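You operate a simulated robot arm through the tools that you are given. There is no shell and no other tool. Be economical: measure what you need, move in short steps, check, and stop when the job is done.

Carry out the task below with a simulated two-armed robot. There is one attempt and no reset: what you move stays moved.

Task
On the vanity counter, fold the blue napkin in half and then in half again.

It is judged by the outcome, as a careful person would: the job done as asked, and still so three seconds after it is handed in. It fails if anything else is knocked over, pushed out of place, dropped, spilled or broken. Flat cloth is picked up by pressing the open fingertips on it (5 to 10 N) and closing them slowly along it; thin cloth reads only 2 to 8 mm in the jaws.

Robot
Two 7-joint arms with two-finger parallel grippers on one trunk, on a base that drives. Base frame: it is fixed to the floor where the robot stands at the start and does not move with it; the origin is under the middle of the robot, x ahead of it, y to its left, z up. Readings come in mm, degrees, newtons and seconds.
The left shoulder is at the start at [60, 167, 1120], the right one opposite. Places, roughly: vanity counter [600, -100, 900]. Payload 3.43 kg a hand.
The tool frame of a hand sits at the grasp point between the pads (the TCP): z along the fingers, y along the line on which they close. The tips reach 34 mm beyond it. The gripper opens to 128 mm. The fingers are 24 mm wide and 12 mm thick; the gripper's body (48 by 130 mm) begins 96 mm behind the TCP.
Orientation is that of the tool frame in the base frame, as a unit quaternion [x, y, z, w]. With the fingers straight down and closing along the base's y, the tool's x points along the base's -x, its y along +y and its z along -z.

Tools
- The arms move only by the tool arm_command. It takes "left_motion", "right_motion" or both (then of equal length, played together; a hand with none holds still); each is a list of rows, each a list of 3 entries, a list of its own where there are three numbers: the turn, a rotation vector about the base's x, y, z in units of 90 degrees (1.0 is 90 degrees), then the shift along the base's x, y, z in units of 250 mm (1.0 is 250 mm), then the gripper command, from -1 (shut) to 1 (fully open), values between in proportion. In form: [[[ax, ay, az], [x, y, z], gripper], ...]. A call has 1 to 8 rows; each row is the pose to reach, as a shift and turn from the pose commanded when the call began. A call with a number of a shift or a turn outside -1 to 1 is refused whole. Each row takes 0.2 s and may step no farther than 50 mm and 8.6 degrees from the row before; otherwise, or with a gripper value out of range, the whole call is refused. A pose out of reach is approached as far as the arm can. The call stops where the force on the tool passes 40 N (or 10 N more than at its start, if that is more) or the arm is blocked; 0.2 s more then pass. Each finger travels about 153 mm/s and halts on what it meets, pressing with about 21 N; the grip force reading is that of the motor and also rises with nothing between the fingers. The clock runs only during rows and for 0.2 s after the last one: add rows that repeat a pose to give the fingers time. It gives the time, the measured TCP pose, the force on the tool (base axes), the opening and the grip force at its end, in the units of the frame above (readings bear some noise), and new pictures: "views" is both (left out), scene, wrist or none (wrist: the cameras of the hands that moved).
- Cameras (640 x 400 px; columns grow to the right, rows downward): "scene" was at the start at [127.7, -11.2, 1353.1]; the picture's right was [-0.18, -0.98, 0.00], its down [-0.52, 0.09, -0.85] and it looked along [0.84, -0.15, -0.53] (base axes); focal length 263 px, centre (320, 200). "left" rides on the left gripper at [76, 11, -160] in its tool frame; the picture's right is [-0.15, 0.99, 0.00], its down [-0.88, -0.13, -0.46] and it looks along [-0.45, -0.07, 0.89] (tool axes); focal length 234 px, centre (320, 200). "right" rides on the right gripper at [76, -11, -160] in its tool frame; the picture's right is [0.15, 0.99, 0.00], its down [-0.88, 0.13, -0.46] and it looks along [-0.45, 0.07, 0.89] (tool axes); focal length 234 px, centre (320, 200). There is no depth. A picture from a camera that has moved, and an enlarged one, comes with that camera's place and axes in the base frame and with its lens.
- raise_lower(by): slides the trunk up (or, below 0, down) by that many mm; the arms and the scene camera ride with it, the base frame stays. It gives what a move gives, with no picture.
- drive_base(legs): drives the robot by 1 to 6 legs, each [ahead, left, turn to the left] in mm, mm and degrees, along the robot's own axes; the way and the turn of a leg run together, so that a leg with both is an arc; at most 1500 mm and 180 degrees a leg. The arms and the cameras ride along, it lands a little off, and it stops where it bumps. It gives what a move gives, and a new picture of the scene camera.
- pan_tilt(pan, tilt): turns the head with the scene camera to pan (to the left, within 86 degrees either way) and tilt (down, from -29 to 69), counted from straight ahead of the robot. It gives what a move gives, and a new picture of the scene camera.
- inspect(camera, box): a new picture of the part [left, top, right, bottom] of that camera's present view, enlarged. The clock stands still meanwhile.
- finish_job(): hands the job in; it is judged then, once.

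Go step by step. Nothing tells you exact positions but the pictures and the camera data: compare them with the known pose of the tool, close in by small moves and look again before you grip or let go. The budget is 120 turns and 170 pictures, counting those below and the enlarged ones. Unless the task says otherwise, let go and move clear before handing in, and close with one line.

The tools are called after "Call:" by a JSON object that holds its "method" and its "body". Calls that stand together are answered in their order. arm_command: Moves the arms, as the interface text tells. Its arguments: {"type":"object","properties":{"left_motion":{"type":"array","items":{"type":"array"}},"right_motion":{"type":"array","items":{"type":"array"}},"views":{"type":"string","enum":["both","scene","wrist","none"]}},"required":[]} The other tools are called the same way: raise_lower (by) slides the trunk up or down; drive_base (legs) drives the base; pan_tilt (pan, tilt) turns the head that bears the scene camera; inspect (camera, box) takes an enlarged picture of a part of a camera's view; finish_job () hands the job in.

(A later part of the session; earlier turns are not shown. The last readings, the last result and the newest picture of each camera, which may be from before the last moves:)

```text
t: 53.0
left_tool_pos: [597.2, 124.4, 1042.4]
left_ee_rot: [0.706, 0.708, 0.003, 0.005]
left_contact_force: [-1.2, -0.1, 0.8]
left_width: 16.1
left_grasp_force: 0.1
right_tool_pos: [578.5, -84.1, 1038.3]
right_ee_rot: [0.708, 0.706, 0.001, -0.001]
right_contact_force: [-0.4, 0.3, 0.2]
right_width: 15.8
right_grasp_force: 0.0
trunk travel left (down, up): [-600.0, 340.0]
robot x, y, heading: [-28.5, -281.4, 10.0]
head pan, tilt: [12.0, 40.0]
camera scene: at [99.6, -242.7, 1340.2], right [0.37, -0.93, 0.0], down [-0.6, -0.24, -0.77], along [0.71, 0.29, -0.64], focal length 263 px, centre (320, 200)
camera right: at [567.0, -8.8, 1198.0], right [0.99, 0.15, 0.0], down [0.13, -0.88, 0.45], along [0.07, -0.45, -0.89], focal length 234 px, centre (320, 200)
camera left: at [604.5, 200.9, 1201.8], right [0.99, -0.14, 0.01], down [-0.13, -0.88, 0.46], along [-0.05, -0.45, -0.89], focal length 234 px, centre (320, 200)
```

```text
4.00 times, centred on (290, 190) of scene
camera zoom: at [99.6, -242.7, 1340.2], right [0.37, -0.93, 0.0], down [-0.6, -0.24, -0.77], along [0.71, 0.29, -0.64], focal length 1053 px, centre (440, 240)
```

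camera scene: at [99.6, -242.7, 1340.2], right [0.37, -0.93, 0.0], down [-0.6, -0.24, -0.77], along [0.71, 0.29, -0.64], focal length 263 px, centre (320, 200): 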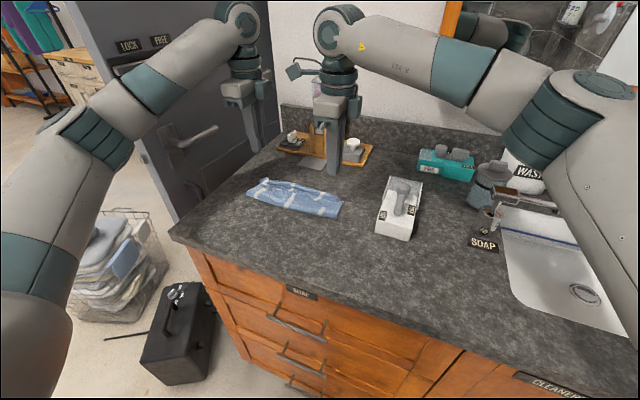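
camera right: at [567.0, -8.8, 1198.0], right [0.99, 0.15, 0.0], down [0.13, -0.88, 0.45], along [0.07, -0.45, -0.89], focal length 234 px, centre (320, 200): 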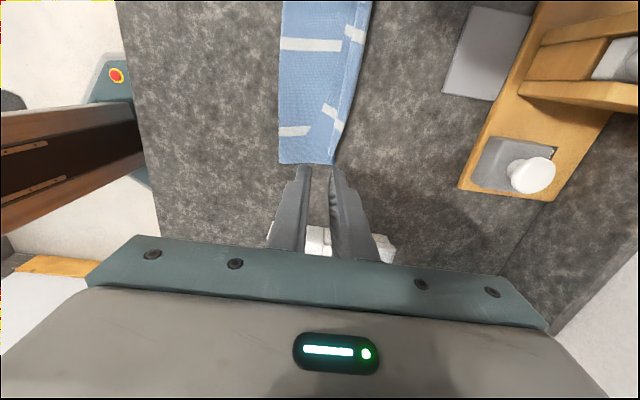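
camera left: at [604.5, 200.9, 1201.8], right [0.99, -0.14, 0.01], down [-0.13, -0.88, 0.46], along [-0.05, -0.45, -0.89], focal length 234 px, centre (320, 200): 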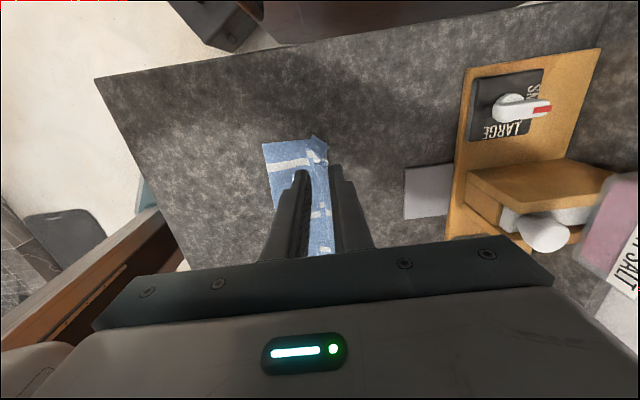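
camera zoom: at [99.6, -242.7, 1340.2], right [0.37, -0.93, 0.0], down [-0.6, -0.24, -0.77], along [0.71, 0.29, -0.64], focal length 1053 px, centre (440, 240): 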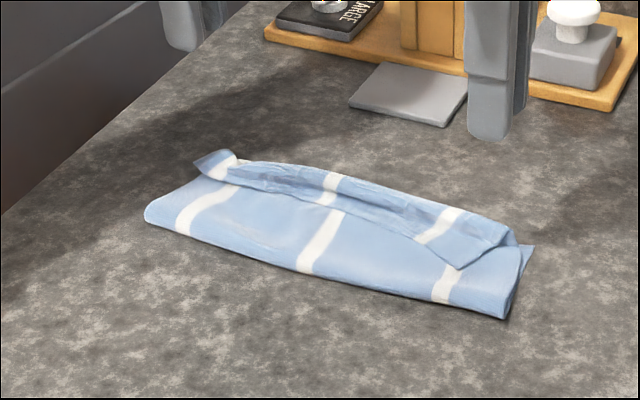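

The front edge came over as a cuff turned back on top, about 25 mm wide. I'll look closely to unfold that cuff toward the back.

Call:
{"method": "inspect", "body": {"camera": "right", "box": [250, 0, 410, 180]}}

Call:
{"method": "inspect", "body": {"camera": "left", "box": [230, 110, 390, 260]}}

```text
2.22 times, centred on (330, 90) of right
camera zoom: at [567.0, -8.8, 1198.0], right [0.99, 0.15, 0.0], down [0.13, -0.88, 0.45], along [0.07, -0.45, -0.89], focal length 520 px, centre (298, 444)
```

zoom: 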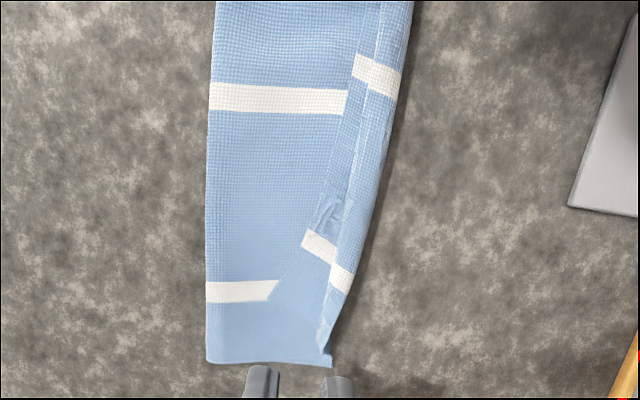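

```text
2.67 times, centred on (310, 185) of left
camera zoom: at [604.5, 200.9, 1201.8], right [0.99, -0.14, 0.01], down [-0.13, -0.88, 0.46], along [-0.05, -0.45, -0.89], focal length 624 px, centre (347, 240)
```

zoom: 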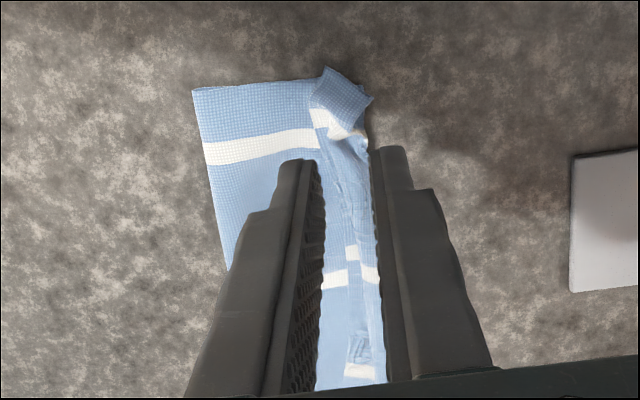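

The cuff came from the tail hanging in front of the pinch. Pinching with the fingers closing along y will avoid that, so I'll rotate both hands back to yaw 0 first.

Call:
{"method": "arm_command", "body": {"left_motion": [[[0, 0, 0.095], [0, 0, 0], -0.6], [[0, 0, 0.19], [0, 0, 0], -0.6], [[0, 0, 0.285], [0, 0, 0], -0.6], [[0, 0, 0.38], [0, 0, 0], -0.6], [[0, 0, 0.475], [0, 0, 0], -0.6], [[0, 0, 0.57], [0, 0, 0], -0.6], [[0, 0, 0.665], [0, 0, 0], -0.6], [[0, 0, 0.76], [0, 0, 0], -0.6]], "right_motion": [[[0, 0, 0.095], [0, 0, 0], -0.6], [[0, 0, 0.19], [0, 0, 0], -0.6], [[0, 0, 0.285], [0, 0, 0], -0.6], [[0, 0, 0.38], [0, 0, 0], -0.6], [[0, 0, 0.475], [0, 0, 0], -0.6], [[0, 0, 0.57], [0, 0, 0], -0.6], [[0, 0, 0.665], [0, 0, 0], -0.6], [[0, 0, 0.76], [0, 0, 0], -0.6]], "views": "none"}}

Call:
{"method": "arm_command", "body": {"left_motion": [[[0, 0, 0.08], [0, 0, -0.05], -0.6], [[0, 0, 0.16], [0, 0, -0.1], -0.6], [[0, 0, 0.235], [0, 0, -0.15], -0.6], [[0, 0, 0.235], [0, 0, -0.15], -0.6]], "right_motion": [[[0, 0, 0.08], [0, 0.05, -0.05], -0.6], [[0, 0, 0.16], [0, 0.08, -0.1], -0.6], [[0, 0, 0.24], [0, 0.08, -0.15], -0.6], [[0, 0, 0.24], [0, 0.08, -0.15], -0.6]]}}

```text
t: 54.8
left_tool_pos: [596.4, 125.4, 1040.4]
left_ee_rot: [0.182, 0.983, 0.005, 0.002]
left_contact_force: [0.4, -0.5, 0.0]
left_width: 25.7
left_grasp_force: 0.0
right_tool_pos: [578.5, -82.9, 1039.6]
right_ee_rot: [0.188, 0.982, -0.001, -0.001]
right_contact_force: [0.8, -0.7, -0.5]
right_width: 25.7
right_grasp_force: 0.0
trunk travel left (down, up): [-600.0, 340.0]
robot x, y, heading: [-28.3, -278.3, 10.0]
head pan, tilt: [12.0, 40.0]
```

```text
t: 55.8
left_tool_pos: [596.1, 126.4, 1002.5]
left_ee_rot: [0.0, 1.0, 0.006, 0.0]
left_contact_force: [0.2, -1.0, 0.0]
left_width: 25.6
left_grasp_force: 0.0
right_tool_pos: [579.0, -65.6, 1002.4]
right_ee_rot: [0.0, 1.0, 0.0, 0.001]
right_contact_force: [0.8, 0.2, -0.4]
right_width: 25.6
right_grasp_force: 0.1
trunk travel left (down, up): [-600.0, 340.0]
robot x, y, heading: [-32.6, -279.3, 9.9]
head pan, tilt: [12.0, 40.0]
camera scene: at [100.6, -241.8, 1340.2], right [0.37, -0.93, 0.0], down [-0.6, -0.24, -0.77], along [0.71, 0.29, -0.64], focal length 263 px, centre (320, 200)
camera right: at [503.5, -75.7, 1161.9], right [-0.15, 0.99, 0.0], down [0.88, 0.13, 0.46], along [0.45, 0.07, -0.89], focal length 234 px, centre (320, 200)
camera left: at [518.6, 136.0, 1161.7], right [0.15, 0.99, 0.01], down [0.88, -0.14, 0.46], along [0.45, -0.06, -0.89], focal length 234 px, centre (320, 200)
```

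scene: 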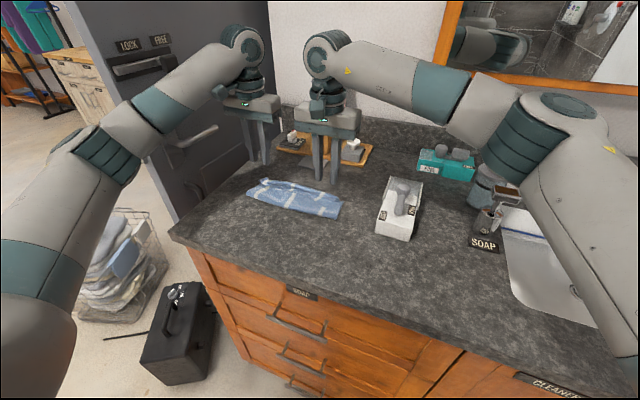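
right: 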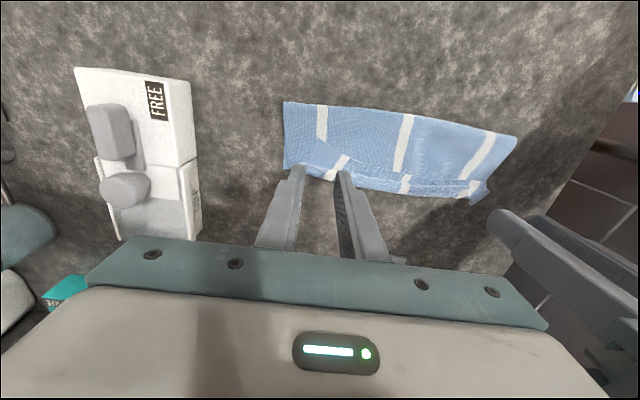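
left: 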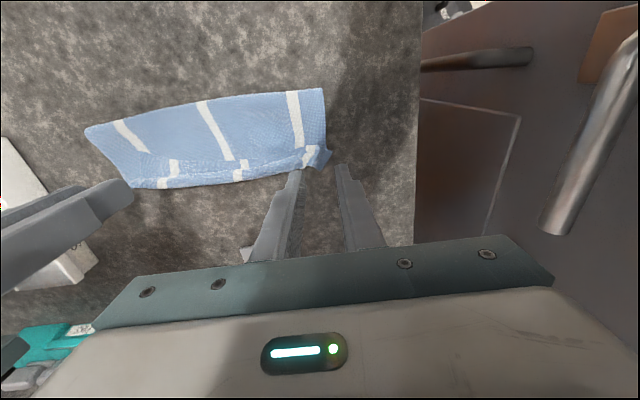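

Call:
{"method": "inspect", "body": {"camera": "right", "box": [270, 90, 530, 220]}}

Call:
{"method": "inspect", "body": {"camera": "left", "box": [120, 80, 350, 200]}}

```text
2.46 times, centred on (400, 155) of right
camera zoom: at [503.5, -75.7, 1161.9], right [-0.15, 0.99, 0.0], down [0.88, 0.13, 0.46], along [0.45, 0.07, -0.89], focal length 576 px, centre (123, 311)
```

zoom: 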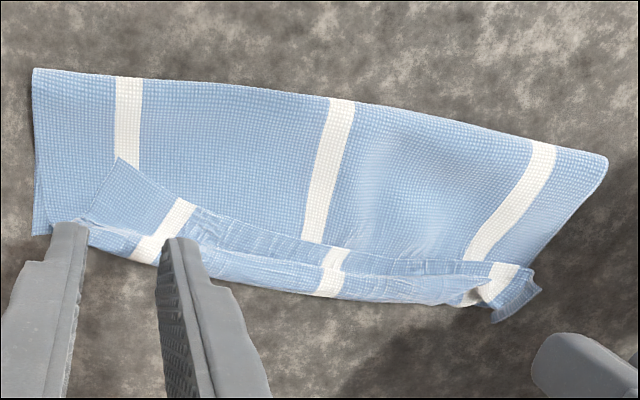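

```text
2.78 times, centred on (235, 140) of left
camera zoom: at [518.6, 136.0, 1161.7], right [0.15, 0.99, 0.01], down [0.88, -0.14, 0.46], along [0.45, -0.06, -0.89], focal length 652 px, centre (556, 367)
```

zoom: 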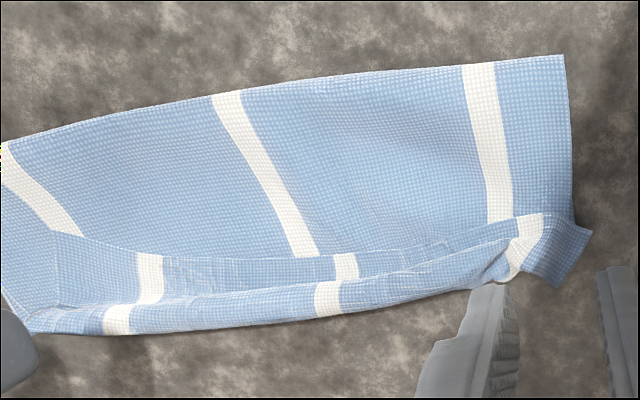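

I'll lower both hands onto the cuff ends, fingers straddling along y.

Call:
{"method": "arm_command", "body": {"left_motion": [[[0, 0, 0], [0, -0.01, -0.1], -0.6], [[0, 0, 0], [0, -0.016, -0.18], -0.6], [[0, 0, 0], [0, -0.016, -0.23], -0.6], [[0, 0, 0], [0, -0.016, -0.24], -0.6]], "right_motion": [[[0, 0, 0], [-0.02, 0.03, -0.1], -0.6], [[0, 0, 0], [-0.02, 0.05, -0.18], -0.6], [[0, 0, 0], [-0.02, 0.05, -0.23], -0.6], [[0, 0, 0], [-0.02, 0.05, -0.24], -0.6]], "views": "wrist"}}

```text
t: 56.8
left_tool_pos: [598.2, 123.8, 942.6]
left_ee_rot: [0.001, 1.0, 0.006, 0.002]
left_contact_force: [-0.1, 0.5, 1.5]
left_width: 25.5
left_grasp_force: 0.0
right_tool_pos: [573.7, -51.1, 941.9]
right_ee_rot: [0.0, 1.0, 0.0, 0.0]
right_contact_force: [-0.1, -0.8, 0.5]
right_width: 25.5
right_grasp_force: 0.1
trunk travel left (down, up): [-600.0, 340.0]
robot x, y, heading: [-32.4, -282.5, 10.0]
head pan, tilt: [12.0, 40.0]
camera right: at [498.6, -61.2, 1100.6], right [-0.15, 0.99, 0.0], down [0.88, 0.13, 0.46], along [0.45, 0.07, -0.89], focal length 234 px, centre (320, 200)
camera left: at [520.4, 132.8, 1103.2], right [0.15, 0.99, 0.01], down [0.88, -0.14, 0.46], along [0.45, -0.06, -0.89], focal length 234 px, centre (320, 200)
```

right: 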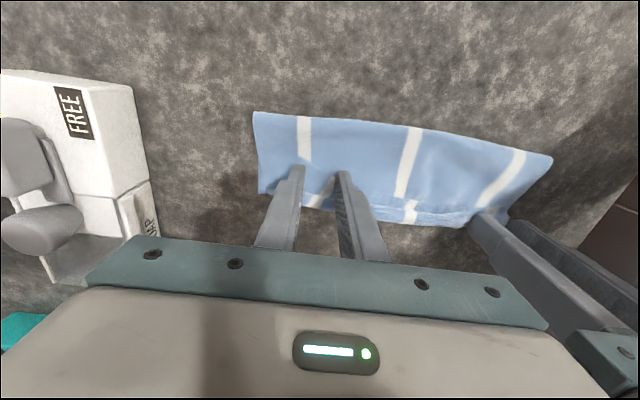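
left: 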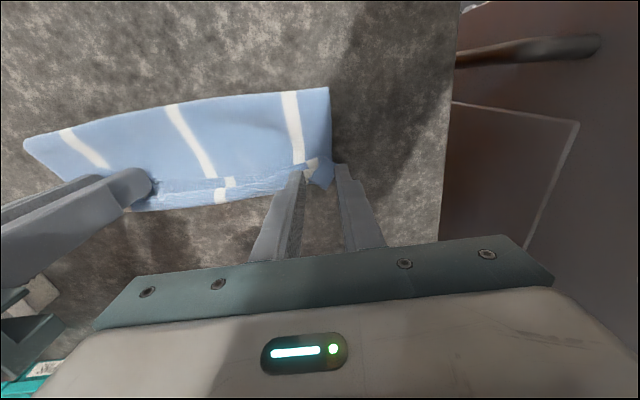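

Call:
{"method": "arm_command", "body": {"left_motion": [[[0, 0, 0], [-0.01, -0.02, -0.01], -0.6], [[0, 0, 0], [-0.01, -0.02, -0.02], -0.6], [[0, 0, 0], [-0.01, -0.02, -0.024], -0.6]], "right_motion": [[[0, 0, 0], [0, 0, -0.01], -0.6], [[0, 0, 0], [0, 0, -0.018], -0.6], [[0, 0, 0], [0, 0, -0.02], -0.6]], "views": "none"}}

```text
t: 57.6
left_tool_pos: [593.8, 116.9, 936.9]
left_ee_rot: [0.001, 1.0, 0.006, 0.001]
left_contact_force: [0.4, 1.1, 4.3]
left_width: 25.1
left_grasp_force: 0.1
right_tool_pos: [573.8, -51.4, 937.4]
right_ee_rot: [0.0, 1.0, 0.001, 0.0]
right_contact_force: [0.3, -0.3, -0.2]
right_width: 25.4
right_grasp_force: 0.0
trunk travel left (down, up): [-600.0, 340.0]
robot x, y, heading: [-30.3, -282.1, 10.2]
head pan, tilt: [12.0, 40.0]
```

Call:
{"method": "arm_command", "body": {"left_motion": [[[0, 0, 0], [0, 0, -0.003], -0.6], [[0, 0, 0], [0, 0, -0.004], -0.64], [[0, 0, 0], [0, 0, -0.004], -0.7], [[0, 0, 0], [0, 0, -0.004], -0.76], [[0, 0, 0], [0, 0, -0.003], -0.82], [[0, 0, 0], [0, 0, -0.002], -0.88], [[0, 0, 0], [0, 0, 0], -1], [[0, 0, 0], [0, 0, 0], -1]], "right_motion": [[[0, 0, 0], [0, 0, -0.008], -0.6], [[0, 0, 0], [0, 0, -0.01], -0.64], [[0, 0, 0], [0, 0, -0.01], -0.7], [[0, 0, 0], [0, 0, -0.01], -0.76], [[0, 0, 0], [0, 0, -0.009], -0.82], [[0, 0, 0], [0, 0, -0.008], -0.88], [[0, 0, 0], [0, 0, -0.006], -1], [[0, 0, 0], [0, 0, -0.006], -1]], "views": "wrist"}}

```text
t: 59.4
left_tool_pos: [592.1, 117.7, 937.3]
left_ee_rot: [0.001, 1.0, 0.006, 0.002]
left_contact_force: [-1.2, -1.3, 9.0]
left_width: 2.5
left_grasp_force: 21.0
right_tool_pos: [573.5, -51.1, 937.3]
right_ee_rot: [0.0, 1.0, 0.0, 0.0]
right_contact_force: [-0.1, 0.7, 0.1]
right_width: 1.6
right_grasp_force: 21.3
trunk travel left (down, up): [-600.0, 340.0]
robot x, y, heading: [-31.9, -281.8, 9.7]
head pan, tilt: [12.0, 40.0]
camera right: at [498.2, -62.4, 1096.6], right [-0.15, 0.99, 0.0], down [0.88, 0.13, 0.46], along [0.45, 0.07, -0.89], focal length 234 px, centre (320, 200)
camera left: at [516.1, 126.8, 1097.3], right [0.15, 0.99, 0.01], down [0.88, -0.14, 0.46], along [0.45, -0.06, -0.89], focal length 234 px, centre (320, 200)
```

right: 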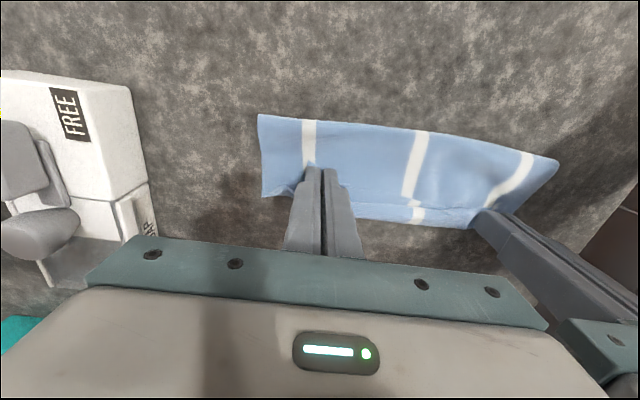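
left: 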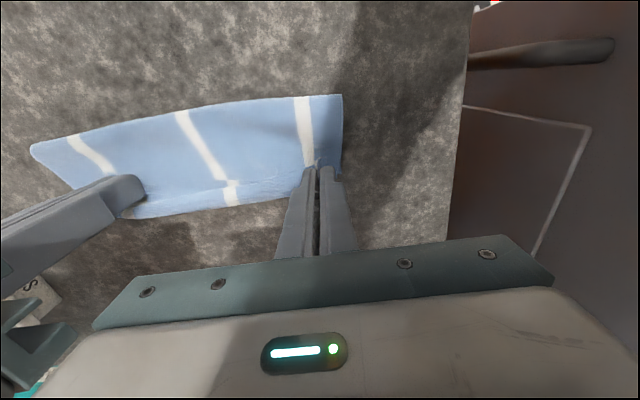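

Both grips read cloth. I'll lift 35 mm and inspect what's held.

Call:
{"method": "arm_command", "body": {"left_motion": [[[0, 0, 0], [0, 0, 0.05], -1], [[0, 0, 0], [0.02, 0, 0.1], -1], [[0, 0, 0], [0.04, 0, 0.15], -1], [[0, 0, 0], [0.04, 0, 0.15], -1]], "right_motion": [[[0, 0, 0], [0, 0, 0.05], -1], [[0, 0, 0], [0.02, 0, 0.1], -1], [[0, 0, 0], [0.04, 0, 0.15], -1], [[0, 0, 0], [0.04, 0, 0.15], -1]]}}

Call:
{"method": "inspect", "body": {"camera": "scene", "box": [220, 130, 360, 230]}}

```text
t: 60.4
left_tool_pos: [603.9, 118.5, 972.2]
left_ee_rot: [0.001, 1.0, 0.006, 0.0]
left_contact_force: [-0.7, -0.9, 0.8]
left_width: 2.5
left_grasp_force: 21.3
right_tool_pos: [583.8, -50.5, 975.1]
right_ee_rot: [-0.001, 1.0, -0.001, -0.001]
right_contact_force: [0.7, -0.8, -0.1]
right_width: 1.7
right_grasp_force: 21.0
trunk travel left (down, up): [-600.0, 340.0]
robot x, y, heading: [-30.2, -284.5, 10.1]
head pan, tilt: [12.0, 40.0]
camera scene: at [100.9, -241.7, 1340.1], right [0.37, -0.93, 0.0], down [-0.6, -0.24, -0.77], along [0.71, 0.29, -0.64], focal length 263 px, centre (320, 200)
camera right: at [508.5, -61.5, 1133.8], right [-0.15, 0.99, 0.0], down [0.88, 0.13, 0.45], along [0.45, 0.07, -0.89], focal length 234 px, centre (320, 200)
camera left: at [527.0, 128.3, 1132.9], right [0.15, 0.99, 0.01], down [0.88, -0.14, 0.46], along [0.45, -0.06, -0.89], focal length 234 px, centre (320, 200)
```

scene: 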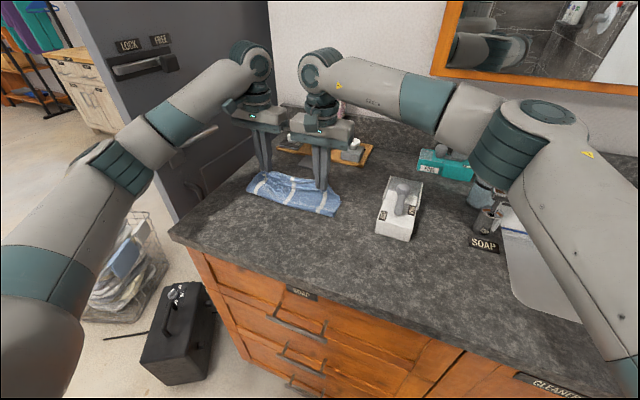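
right: 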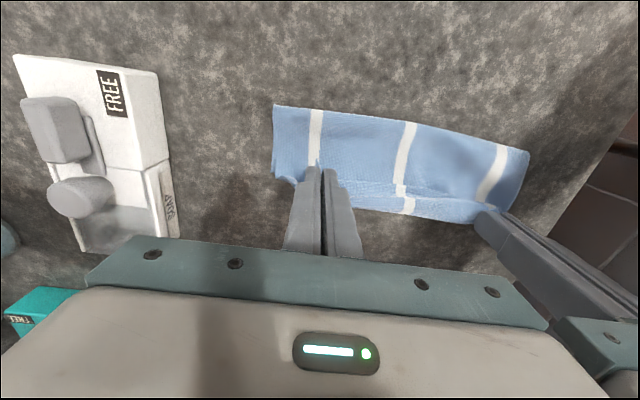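
left: 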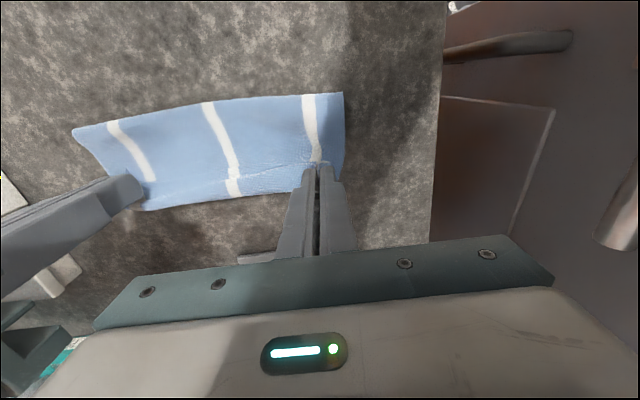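

```text
4.00 times, centred on (290, 180) of scene
camera zoom: at [100.9, -241.7, 1340.1], right [0.37, -0.93, 0.0], down [-0.6, -0.24, -0.77], along [0.71, 0.29, -0.64], focal length 1053 px, centre (440, 280)
```

zoom: 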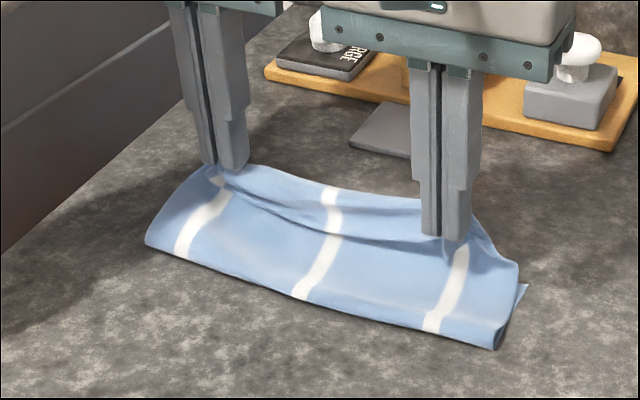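

Only the top layer is lifted. I'll raise it further and look at how the edge hangs.

Call:
{"method": "arm_command", "body": {"left_motion": [[[0, 0, 0], [-0.04, 0.01, 0.08], -1], [[0, 0, 0], [-0.08, 0.02, 0.16], -1], [[0, 0, 0], [-0.1, 0.03, 0.22], -1], [[0, 0, 0], [-0.1, 0.03, 0.22], -1]], "right_motion": [[[0, 0, 0], [-0.03, -0.02, 0.08], -1], [[0, 0, 0], [-0.06, -0.04, 0.16], -1], [[0, 0, 0], [-0.08, -0.05, 0.22], -1], [[0, 0, 0], [-0.08, -0.05, 0.22], -1]]}}

Call:
{"method": "inspect", "body": {"camera": "scene", "box": [220, 130, 360, 230]}}

```text
t: 61.4
left_tool_pos: [579.5, 124.7, 1026.3]
left_ee_rot: [0.0, 1.0, 0.006, 0.0]
left_contact_force: [-0.6, -1.0, -0.1]
left_width: 2.5
left_grasp_force: 21.0
right_tool_pos: [562.2, -62.8, 1029.3]
right_ee_rot: [0.0, 1.0, 0.0, -0.001]
right_contact_force: [0.2, 1.3, 0.7]
right_width: 2.1
right_grasp_force: 21.1
trunk travel left (down, up): [-600.0, 340.0]
robot x, y, heading: [-27.8, -281.8, 10.1]
head pan, tilt: [12.0, 40.0]
camera scene: at [101.4, -241.8, 1340.1], right [0.37, -0.93, 0.0], down [-0.6, -0.24, -0.77], along [0.71, 0.29, -0.64], focal length 263 px, centre (320, 200)
camera right: at [486.6, -75.2, 1189.0], right [-0.15, 0.99, 0.0], down [0.88, 0.13, 0.45], along [0.45, 0.07, -0.89], focal length 234 px, centre (320, 200)
camera left: at [502.9, 134.9, 1187.4], right [0.15, 0.99, 0.01], down [0.88, -0.14, 0.45], along [0.45, -0.06, -0.89], focal length 234 px, centre (320, 200)
```

scene: 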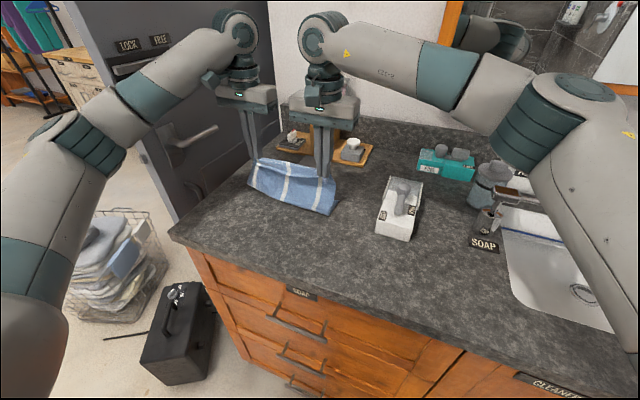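
right: 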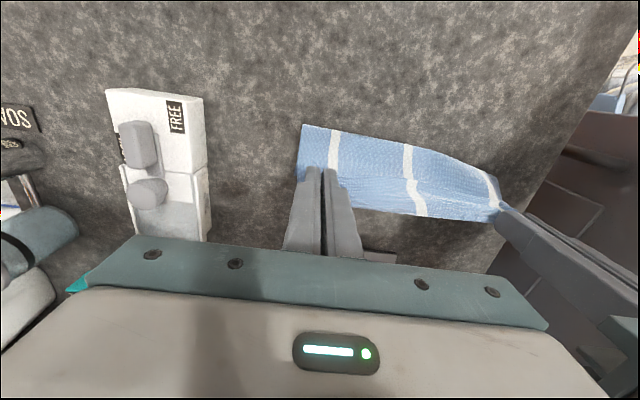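
left: 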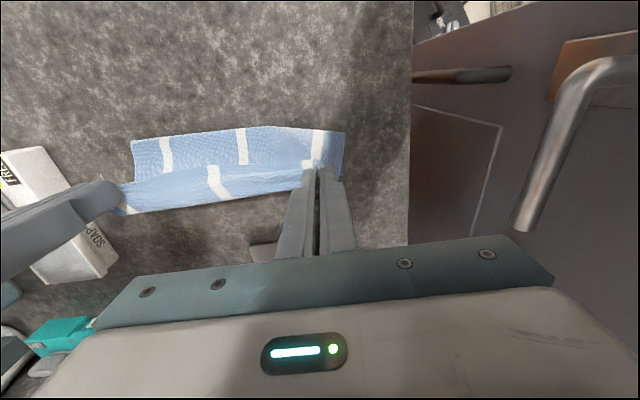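

```text
4.00 times, centred on (290, 180) of scene
camera zoom: at [101.4, -241.8, 1340.1], right [0.37, -0.93, 0.0], down [-0.6, -0.24, -0.77], along [0.71, 0.29, -0.64], focal length 1053 px, centre (440, 280)
```

zoom: 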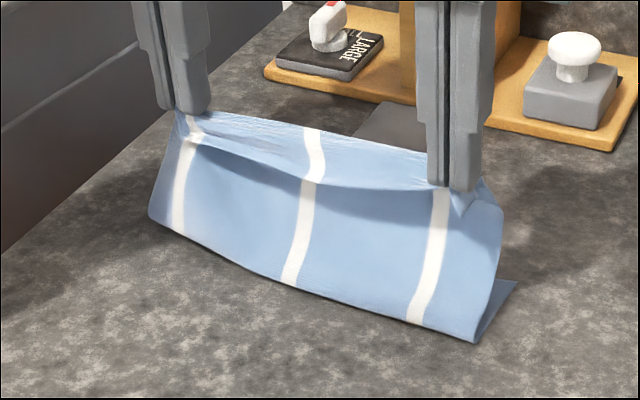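

The cuff has opened out, but too little cloth lies in the bottom layer: the fold line is at 529 and should be near 490. I'll bring the edge forward first to relay the bottom half, then return on a lower arc.

Call:
{"method": "arm_command", "body": {"left_motion": [[[0, 0, 0], [-0.12, 0, -0.02], -1], [[0, 0, 0], [-0.28, 0, -0.04], -1], [[0, 0, 0], [-0.44, 0, -0.08], -1], [[0, 0, 0], [-0.57, 0, -0.12], -1], [[0, 0, 0], [-0.57, 0, -0.12], -1]], "right_motion": [[[0, 0, 0], [-0.11, 0, -0.03], -1], [[0, 0, 0], [-0.26, 0, -0.05], -1], [[0, 0, 0], [-0.41, 0, -0.09], -1], [[0, 0, 0], [-0.53, 0, -0.13], -1], [[0, 0, 0], [-0.53, 0, -0.13], -1]]}}

Call:
{"method": "inspect", "body": {"camera": "scene", "box": [210, 130, 370, 250]}}

```text
t: 62.6
left_tool_pos: [434.4, 126.7, 998.9]
left_ee_rot: [0.001, 1.0, 0.005, 0.0]
left_contact_force: [0.5, -0.5, -0.3]
left_width: 2.4
left_grasp_force: 20.9
right_tool_pos: [431.9, -65.0, 998.6]
right_ee_rot: [0.001, 1.0, 0.0, -0.001]
right_contact_force: [-0.1, 1.2, -0.2]
right_width: 1.7
right_grasp_force: 20.8
trunk travel left (down, up): [-600.0, 340.0]
robot x, y, heading: [-25.7, -281.3, 10.0]
head pan, tilt: [12.0, 40.0]
camera scene: at [101.9, -242.4, 1340.0], right [0.37, -0.93, 0.0], down [-0.6, -0.24, -0.77], along [0.71, 0.29, -0.64], focal length 263 px, centre (320, 200)
camera right: at [356.0, -75.6, 1156.7], right [-0.14, 0.99, 0.0], down [0.88, 0.13, 0.45], along [0.45, 0.07, -0.89], focal length 234 px, centre (320, 200)
camera left: at [358.9, 135.9, 1159.9], right [0.15, 0.99, 0.01], down [0.88, -0.14, 0.45], along [0.45, -0.06, -0.89], focal length 234 px, centre (320, 200)
```

scene: 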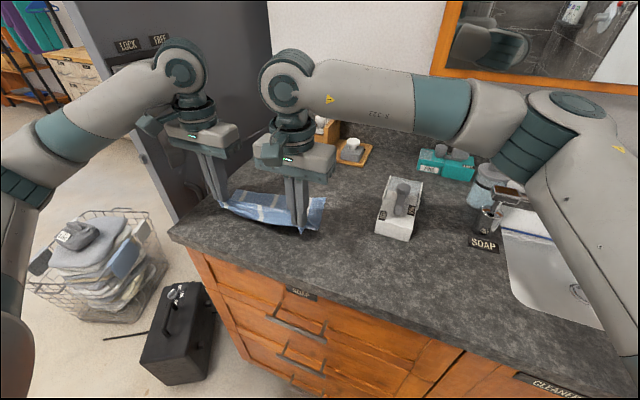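
right: 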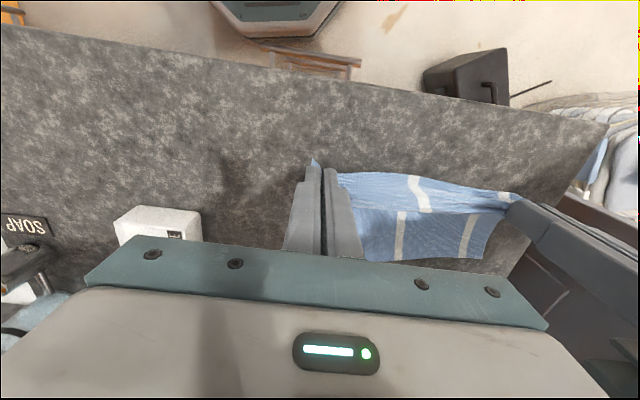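
left: 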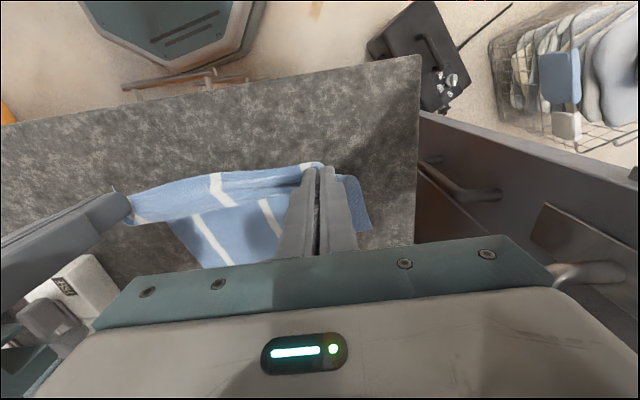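

```text
3.33 times, centred on (290, 190) of scene
camera zoom: at [101.9, -242.4, 1340.0], right [0.37, -0.93, 0.0], down [-0.6, -0.24, -0.77], along [0.71, 0.29, -0.64], focal length 878 px, centre (420, 233)
```

zoom: 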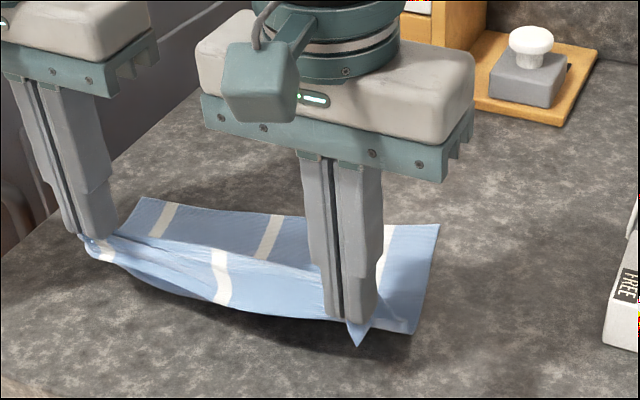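

Carrying the edge leaves a cuff, because the pinch always holds the tail in front. A better method is to lay the napkin flat, pinch it at both ends of its centre line and lift, so it hangs folded in half. First I lay it flat.

Call:
{"method": "arm_command", "body": {"left_motion": [[[0, 0, 0], [-0.09, -0.015, -0.04], -1], [[0, 0, 0], [-0.18, -0.03, -0.09], -1], [[0, 0, 0], [-0.27, -0.045, -0.15], -1], [[0, 0, 0], [-0.32, -0.06, -0.22], -1], [[0, 0, 0], [-0.32, -0.06, -0.235], -1]], "right_motion": [[[0, 0, 0], [-0.04, -0.01, -0.04], -1], [[0, 0, 0], [-0.08, -0.02, -0.09], -1], [[0, 0, 0], [-0.11, -0.03, -0.15], -1], [[0, 0, 0], [-0.13, -0.036, -0.22], -1], [[0, 0, 0], [-0.13, -0.036, -0.235], -1]]}}

Call:
{"method": "inspect", "body": {"camera": "scene", "box": [190, 150, 350, 270]}}

```text
t: 63.8
left_tool_pos: [356.5, 110.1, 939.9]
left_ee_rot: [0.0, 1.0, 0.007, 0.0]
left_contact_force: [0.4, -1.6, 2.9]
left_width: 2.7
left_grasp_force: 21.3
right_tool_pos: [399.9, -73.1, 939.6]
right_ee_rot: [0.001, 1.0, 0.001, 0.0]
right_contact_force: [-0.3, 0.9, 0.3]
right_width: 1.8
right_grasp_force: 21.0
trunk travel left (down, up): [-600.0, 340.0]
robot x, y, heading: [-32.1, -281.4, 10.2]
head pan, tilt: [12.0, 40.0]
camera scene: at [100.7, -242.3, 1340.2], right [0.37, -0.93, 0.0], down [-0.6, -0.24, -0.77], along [0.71, 0.29, -0.64], focal length 263 px, centre (320, 200)
camera right: at [324.4, -83.6, 1098.2], right [-0.15, 0.99, 0.0], down [0.88, 0.13, 0.46], along [0.45, 0.07, -0.89], focal length 234 px, centre (320, 200)
camera left: at [279.5, 119.6, 1100.5], right [0.15, 0.99, 0.01], down [0.88, -0.14, 0.46], along [0.45, -0.06, -0.89], focal length 234 px, centre (320, 200)
```

scene: 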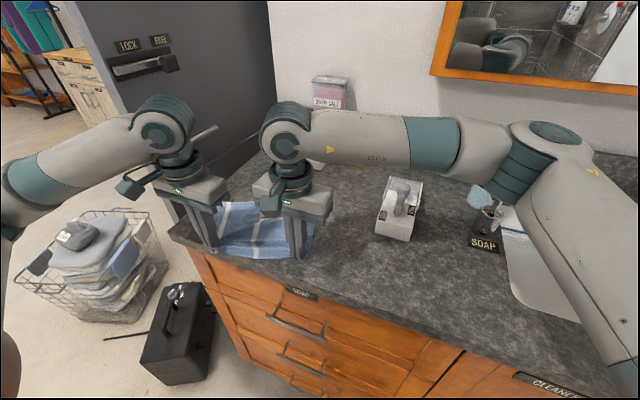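
right: 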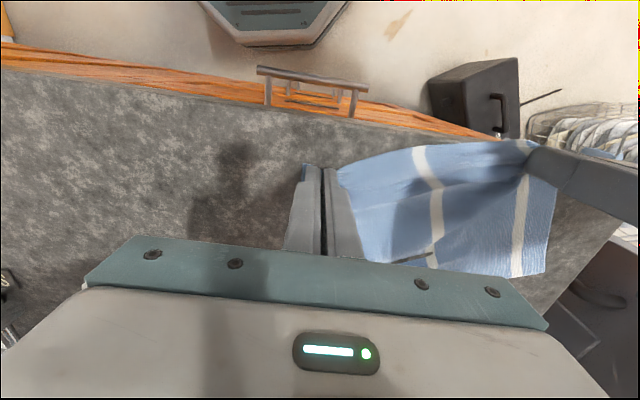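
left: 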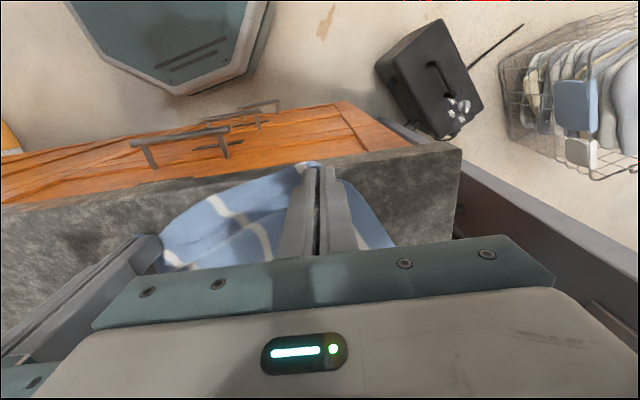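

```text
3.33 times, centred on (270, 210) of scene
camera zoom: at [100.7, -242.3, 1340.2], right [0.37, -0.93, 0.0], down [-0.6, -0.24, -0.77], along [0.71, 0.29, -0.64], focal length 878 px, centre (487, 167)
```

zoom: 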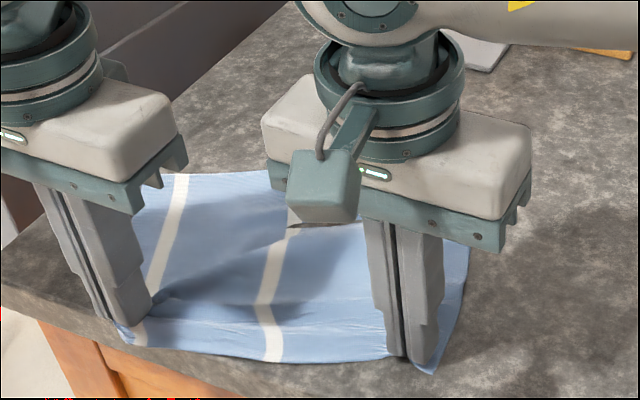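

The napkin is back flat, near the counter's front. I'll release, rise and move the hands apart for a clear view.

Call:
{"method": "arm_command", "body": {"left_motion": [[[0, 0, 0], [0, 0, 0], -0.9], [[0, 0, 0], [0, 0, 0], -0.7], [[0, 0, 0], [0, 0, 0.1], -0.6], [[0, 0, 0], [0, 0.05, 0.25], -0.6], [[0, 0, 0], [0, 0.1, 0.4], -0.6], [[0, 0, -0.09], [0, 0.15, 0.5], -0.6], [[0, 0, -0.18], [0.1, 0.15, 0.5], -0.6], [[0, 0, -0.27], [0.2, 0.15, 0.5], -0.6]], "right_motion": [[[0, 0, 0], [0, 0, 0], -0.9], [[0, 0, 0], [0, 0, 0], -0.7], [[0, 0, 0], [0, 0, 0.1], -0.6], [[0, 0, 0], [0, -0.1, 0.25], -0.6], [[0, 0, 0], [0, -0.25, 0.4], -0.6], [[0, 0, -0.09], [0, -0.4, 0.5], -0.6], [[0, 0, -0.18], [0, -0.5, 0.5], -0.6], [[0, 0, -0.27], [0, -0.6, 0.5], -0.6]], "views": "none"}}

Call:
{"method": "arm_command", "body": {"left_motion": [[[0, 0, -0.095], [0, 0, 0], -0.53], [[0, 0, -0.19], [0, 0, 0], -0.53], [[0, 0, -0.285], [0, 0, 0], -0.53], [[0, 0, -0.38], [0, 0, 0], -0.53], [[0, 0, -0.475], [0, 0, 0], -0.53], [[0, 0, -0.57], [0, 0, 0], -0.53], [[0, 0, -0.665], [0, 0, 0], -0.53], [[0, 0, -0.73], [0, 0, 0], -0.53]], "right_motion": [[[0, 0, -0.095], [0, 0, 0], -0.53], [[0, 0, -0.19], [0, 0, 0], -0.53], [[0, 0, -0.285], [0, 0, 0], -0.53], [[0, 0, -0.38], [0, 0, 0], -0.53], [[0, 0, -0.475], [0, 0, 0], -0.53], [[0, 0, -0.57], [0, 0, 0], -0.53], [[0, 0, -0.665], [0, 0, 0], -0.53], [[0, 0, -0.73], [0, 0, 0], -0.53]]}}

Call:
{"method": "inspect", "body": {"camera": "scene", "box": [170, 150, 350, 290]}}

```text
refused: row 5 steps farther than a row can; nothing moved
```

```text
t: 65.6
left_tool_pos: [356.2, 108.7, 940.0]
left_ee_rot: [0.545, 0.839, 0.005, 0.004]
left_contact_force: [0.8, 0.7, -0.1]
left_width: 30.0
left_grasp_force: 0.1
right_tool_pos: [400.1, -72.4, 937.6]
right_ee_rot: [0.545, 0.839, -0.001, -0.001]
right_contact_force: [-0.1, -0.5, 0.0]
right_width: 30.1
right_grasp_force: 0.1
trunk travel left (down, up): [-600.0, 340.0]
robot x, y, heading: [-28.2, -283.4, 10.0]
head pan, tilt: [12.0, 40.0]
camera scene: at [100.8, -241.8, 1340.1], right [0.37, -0.93, 0.0], down [-0.6, -0.24, -0.77], along [0.71, 0.29, -0.64], focal length 263 px, centre (320, 200)
camera right: at [357.9, -7.7, 1097.4], right [0.84, 0.54, 0.0], down [0.48, -0.75, 0.46], along [0.24, -0.38, -0.89], focal length 234 px, centre (320, 200)
camera left: at [332.8, 183.5, 1100.5], right [0.96, 0.27, 0.01], down [0.23, -0.86, 0.46], along [0.13, -0.44, -0.89], focal length 234 px, centre (320, 200)
```

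scene: 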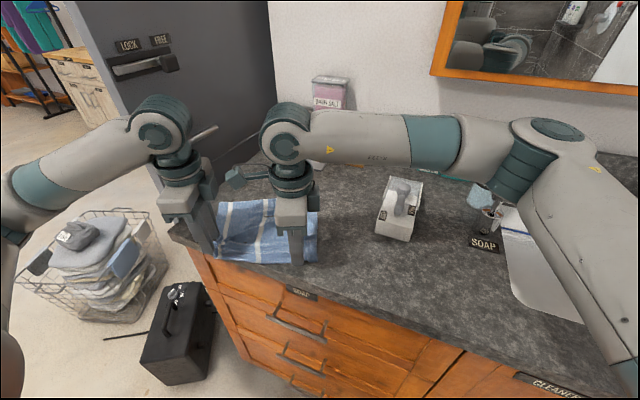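
right: 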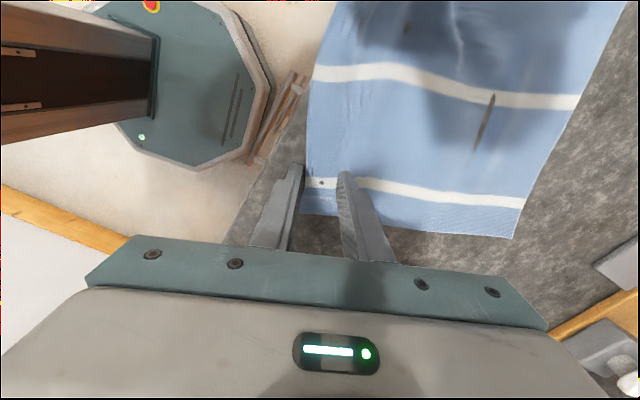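
left: 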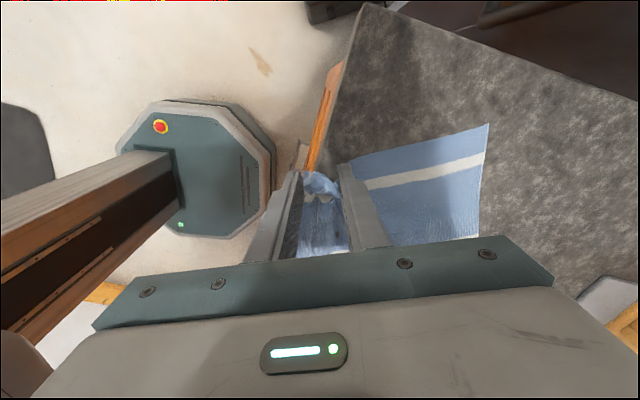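

```text
2.86 times, centred on (260, 220) of scene
camera zoom: at [100.8, -241.8, 1340.1], right [0.37, -0.93, 0.0], down [-0.6, -0.24, -0.77], along [0.71, 0.29, -0.64], focal length 752 px, centre (491, 143)
```

zoom: 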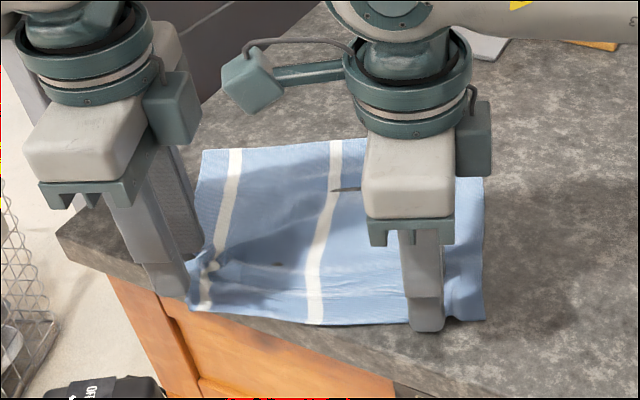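

The release happened during the rotation and the napkin is nearly flat. Now I raise both hands, finish the turn and look.

Call:
{"method": "arm_command", "body": {"left_motion": [[[0, 0, 0], [0, 0, 0.1], -0.53], [[0, 0, -0.09], [0, 0.05, 0.22], -0.53], [[0, 0, -0.18], [0.08, 0.08, 0.36], -0.53], [[0, 0, -0.27], [0.16, 0.12, 0.45], -0.53], [[0, 0, -0.27], [0.24, 0.16, 0.45], -0.53]], "right_motion": [[[0, 0, 0], [0, 0, 0.1], -0.53], [[0, 0, -0.09], [0, -0.08, 0.22], -0.53], [[0, 0, -0.18], [0, -0.18, 0.36], -0.53], [[0, 0, -0.27], [0, -0.3, 0.45], -0.53], [[0, 0, -0.27], [0, -0.45, 0.45], -0.53]]}}

Call:
{"method": "inspect", "body": {"camera": "scene", "box": [170, 150, 350, 290]}}

```text
t: 66.8
left_tool_pos: [417.2, 148.7, 1050.7]
left_ee_rot: [0.708, 0.706, 0.004, 0.003]
left_contact_force: [0.4, 0.4, -0.1]
left_width: 30.3
left_grasp_force: 0.0
right_tool_pos: [401.8, -187.6, 1049.1]
right_ee_rot: [0.707, 0.707, -0.001, -0.001]
right_contact_force: [0.5, 0.7, 0.6]
right_width: 29.7
right_grasp_force: 0.1
trunk travel left (down, up): [-600.0, 340.0]
robot x, y, heading: [-28.1, -285.1, 10.1]
head pan, tilt: [12.0, 40.0]
camera scene: at [102.3, -243.6, 1340.0], right [0.37, -0.93, 0.0], down [-0.6, -0.24, -0.77], along [0.71, 0.29, -0.64], focal length 263 px, centre (320, 200)
camera right: at [390.2, -111.5, 1209.1], right [0.99, 0.14, 0.0], down [0.13, -0.88, 0.45], along [0.06, -0.45, -0.89], focal length 234 px, centre (320, 200)
camera left: at [426.9, 225.4, 1212.6], right [0.99, -0.15, 0.01], down [-0.14, -0.88, 0.45], along [-0.06, -0.45, -0.89], focal length 234 px, centre (320, 200)
```

scene: 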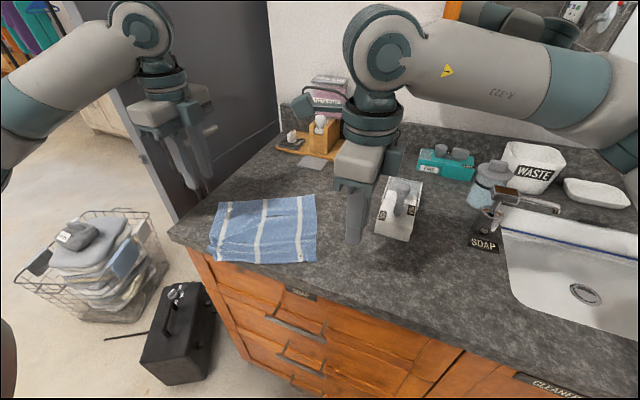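
right: 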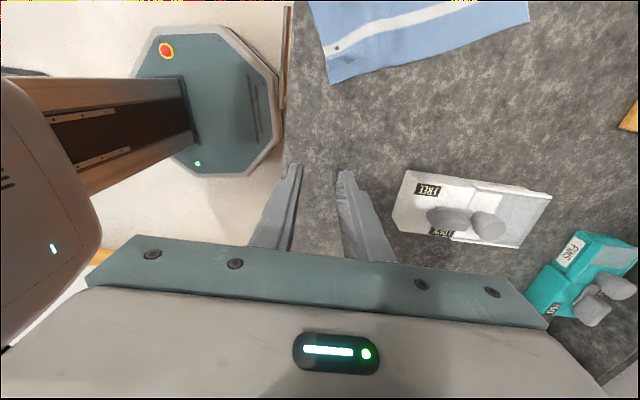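
left: 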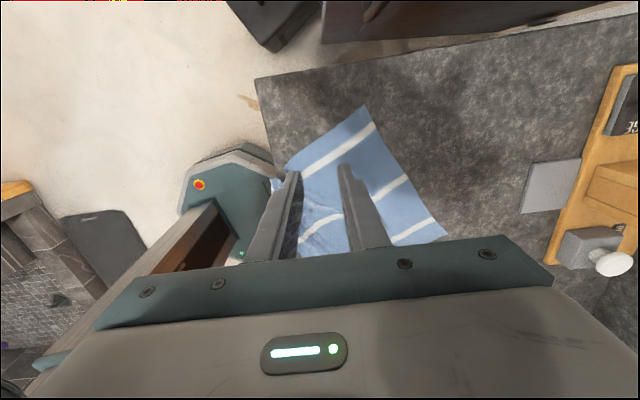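

```text
2.86 times, centred on (260, 220) of scene
camera zoom: at [102.3, -243.6, 1340.0], right [0.37, -0.93, 0.0], down [-0.6, -0.24, -0.77], along [0.71, 0.29, -0.64], focal length 752 px, centre (491, 143)
```

zoom: 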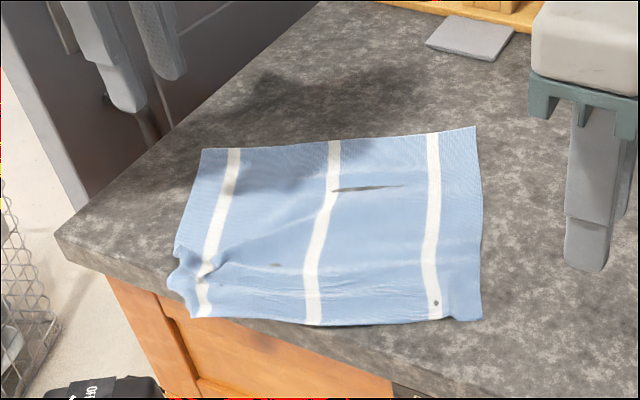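

The napkin is flat but turned about 29°: corners near TL(483,190), TR(605,−23), BR(405,−113), BL(~330,80). I'll place the hands over the ends of its centre line, at (391,132) and (498,−55), with fingers closing across that line.

Call:
{"method": "arm_command", "body": {"left_motion": [[[0, 0, 0.07], [-0.02, -0.01, -0.05], -0.5], [[0, 0, 0.14], [-0.05, -0.03, -0.1], -0.5], [[0, 0, 0.22], [-0.08, -0.05, -0.18], -0.5], [[0, 0, 0.3], [-0.1, -0.066, -0.26], -0.5], [[0, 0, 0.31], [-0.104, -0.068, -0.36], -0.5], [[0, 0, 0.31], [-0.104, -0.068, -0.36], -0.5]], "right_motion": [[[0, 0, 0.07], [0.08, 0.11, -0.05], -0.5], [[0, 0, 0.14], [0.16, 0.22, -0.1], -0.5], [[0, 0, 0.22], [0.24, 0.33, -0.15], -0.5], [[0, 0, 0.3], [0.32, 0.44, -0.2], -0.5], [[0, 0, 0.31], [0.38, 0.52, -0.28], -0.5], [[0, 0, 0.31], [0.384, 0.53, -0.356], -0.5]]}}

```text
t: 68.2
left_tool_pos: [389.5, 132.4, 961.8]
left_ee_rot: [0.516, 0.856, 0.005, 0.004]
left_contact_force: [0.5, -0.5, -0.4]
left_width: 32.1
left_grasp_force: 0.2
right_tool_pos: [495.9, -52.5, 961.0]
right_ee_rot: [0.516, 0.857, -0.001, 0.0]
right_contact_force: [0.8, -0.3, 0.5]
right_width: 31.8
right_grasp_force: 0.1
trunk travel left (down, up): [-600.0, 340.0]
robot x, y, heading: [-28.4, -282.8, 10.0]
head pan, tilt: [12.0, 40.0]
camera scene: at [101.1, -242.5, 1340.2], right [0.37, -0.93, 0.0], down [-0.6, -0.24, -0.77], along [0.71, 0.29, -0.64], focal length 263 px, centre (320, 200)
camera right: at [450.3, 8.6, 1120.6], right [0.81, 0.59, 0.0], down [0.53, -0.72, 0.46], along [0.27, -0.37, -0.89], focal length 234 px, centre (320, 200)
camera left: at [361.7, 204.6, 1122.6], right [0.94, 0.33, 0.01], down [0.29, -0.84, 0.46], along [0.16, -0.43, -0.89], focal length 234 px, centre (320, 200)
```

scene: 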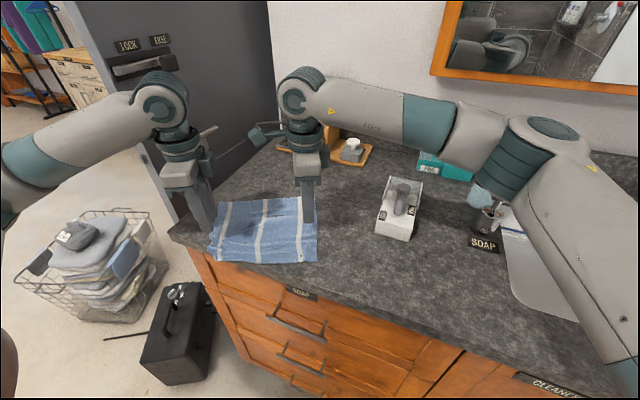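
right: 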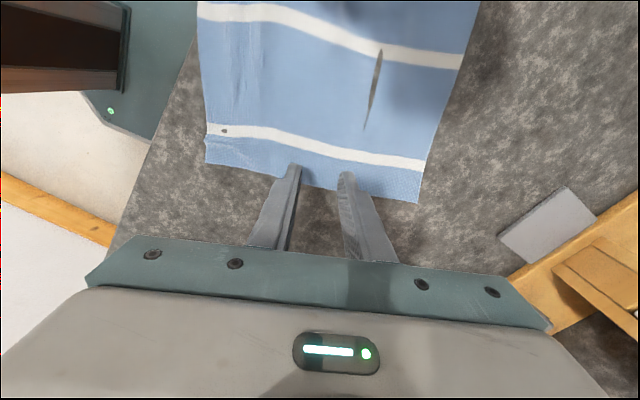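
left: 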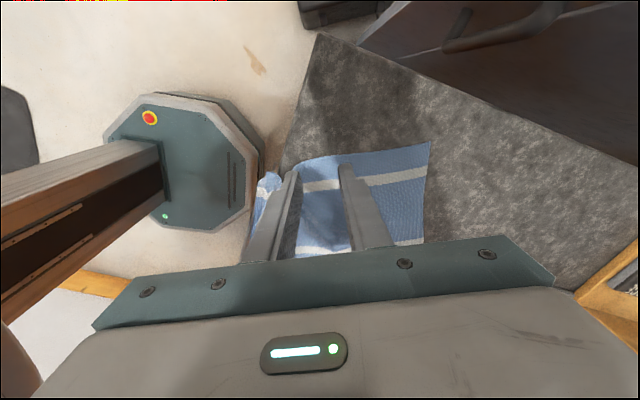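

The positions match the centre line well. Lowering to contact.

Call:
{"method": "arm_command", "body": {"left_motion": [[[0, 0, 0], [-0.01, -0.004, -0.04], -0.5], [[0, 0, 0], [-0.012, -0.004, -0.075], -0.5], [[0, 0, 0], [-0.012, -0.004, -0.095], -0.5], [[0, 0, 0], [-0.012, -0.004, -0.1], -0.5]], "right_motion": [[[0, 0, 0], [0, 0, -0.04], -0.5], [[0, 0, 0], [0, 0, -0.075], -0.5], [[0, 0, 0], [0, 0, -0.095], -0.5], [[0, 0, 0], [0, 0, -0.1], -0.5]], "views": "none"}}

```text
t: 69.2
left_tool_pos: [386.7, 129.7, 937.4]
left_ee_rot: [0.516, 0.856, 0.005, 0.003]
left_contact_force: [-0.5, -0.5, 0.0]
left_width: 32.2
left_grasp_force: 0.1
right_tool_pos: [496.4, -52.1, 934.9]
right_ee_rot: [0.515, 0.857, 0.0, 0.0]
right_contact_force: [0.4, 0.5, -0.1]
right_width: 32.3
right_grasp_force: 0.1
trunk travel left (down, up): [-600.0, 340.0]
robot x, y, heading: [-29.9, -286.8, 10.0]
head pan, tilt: [12.0, 40.0]
```

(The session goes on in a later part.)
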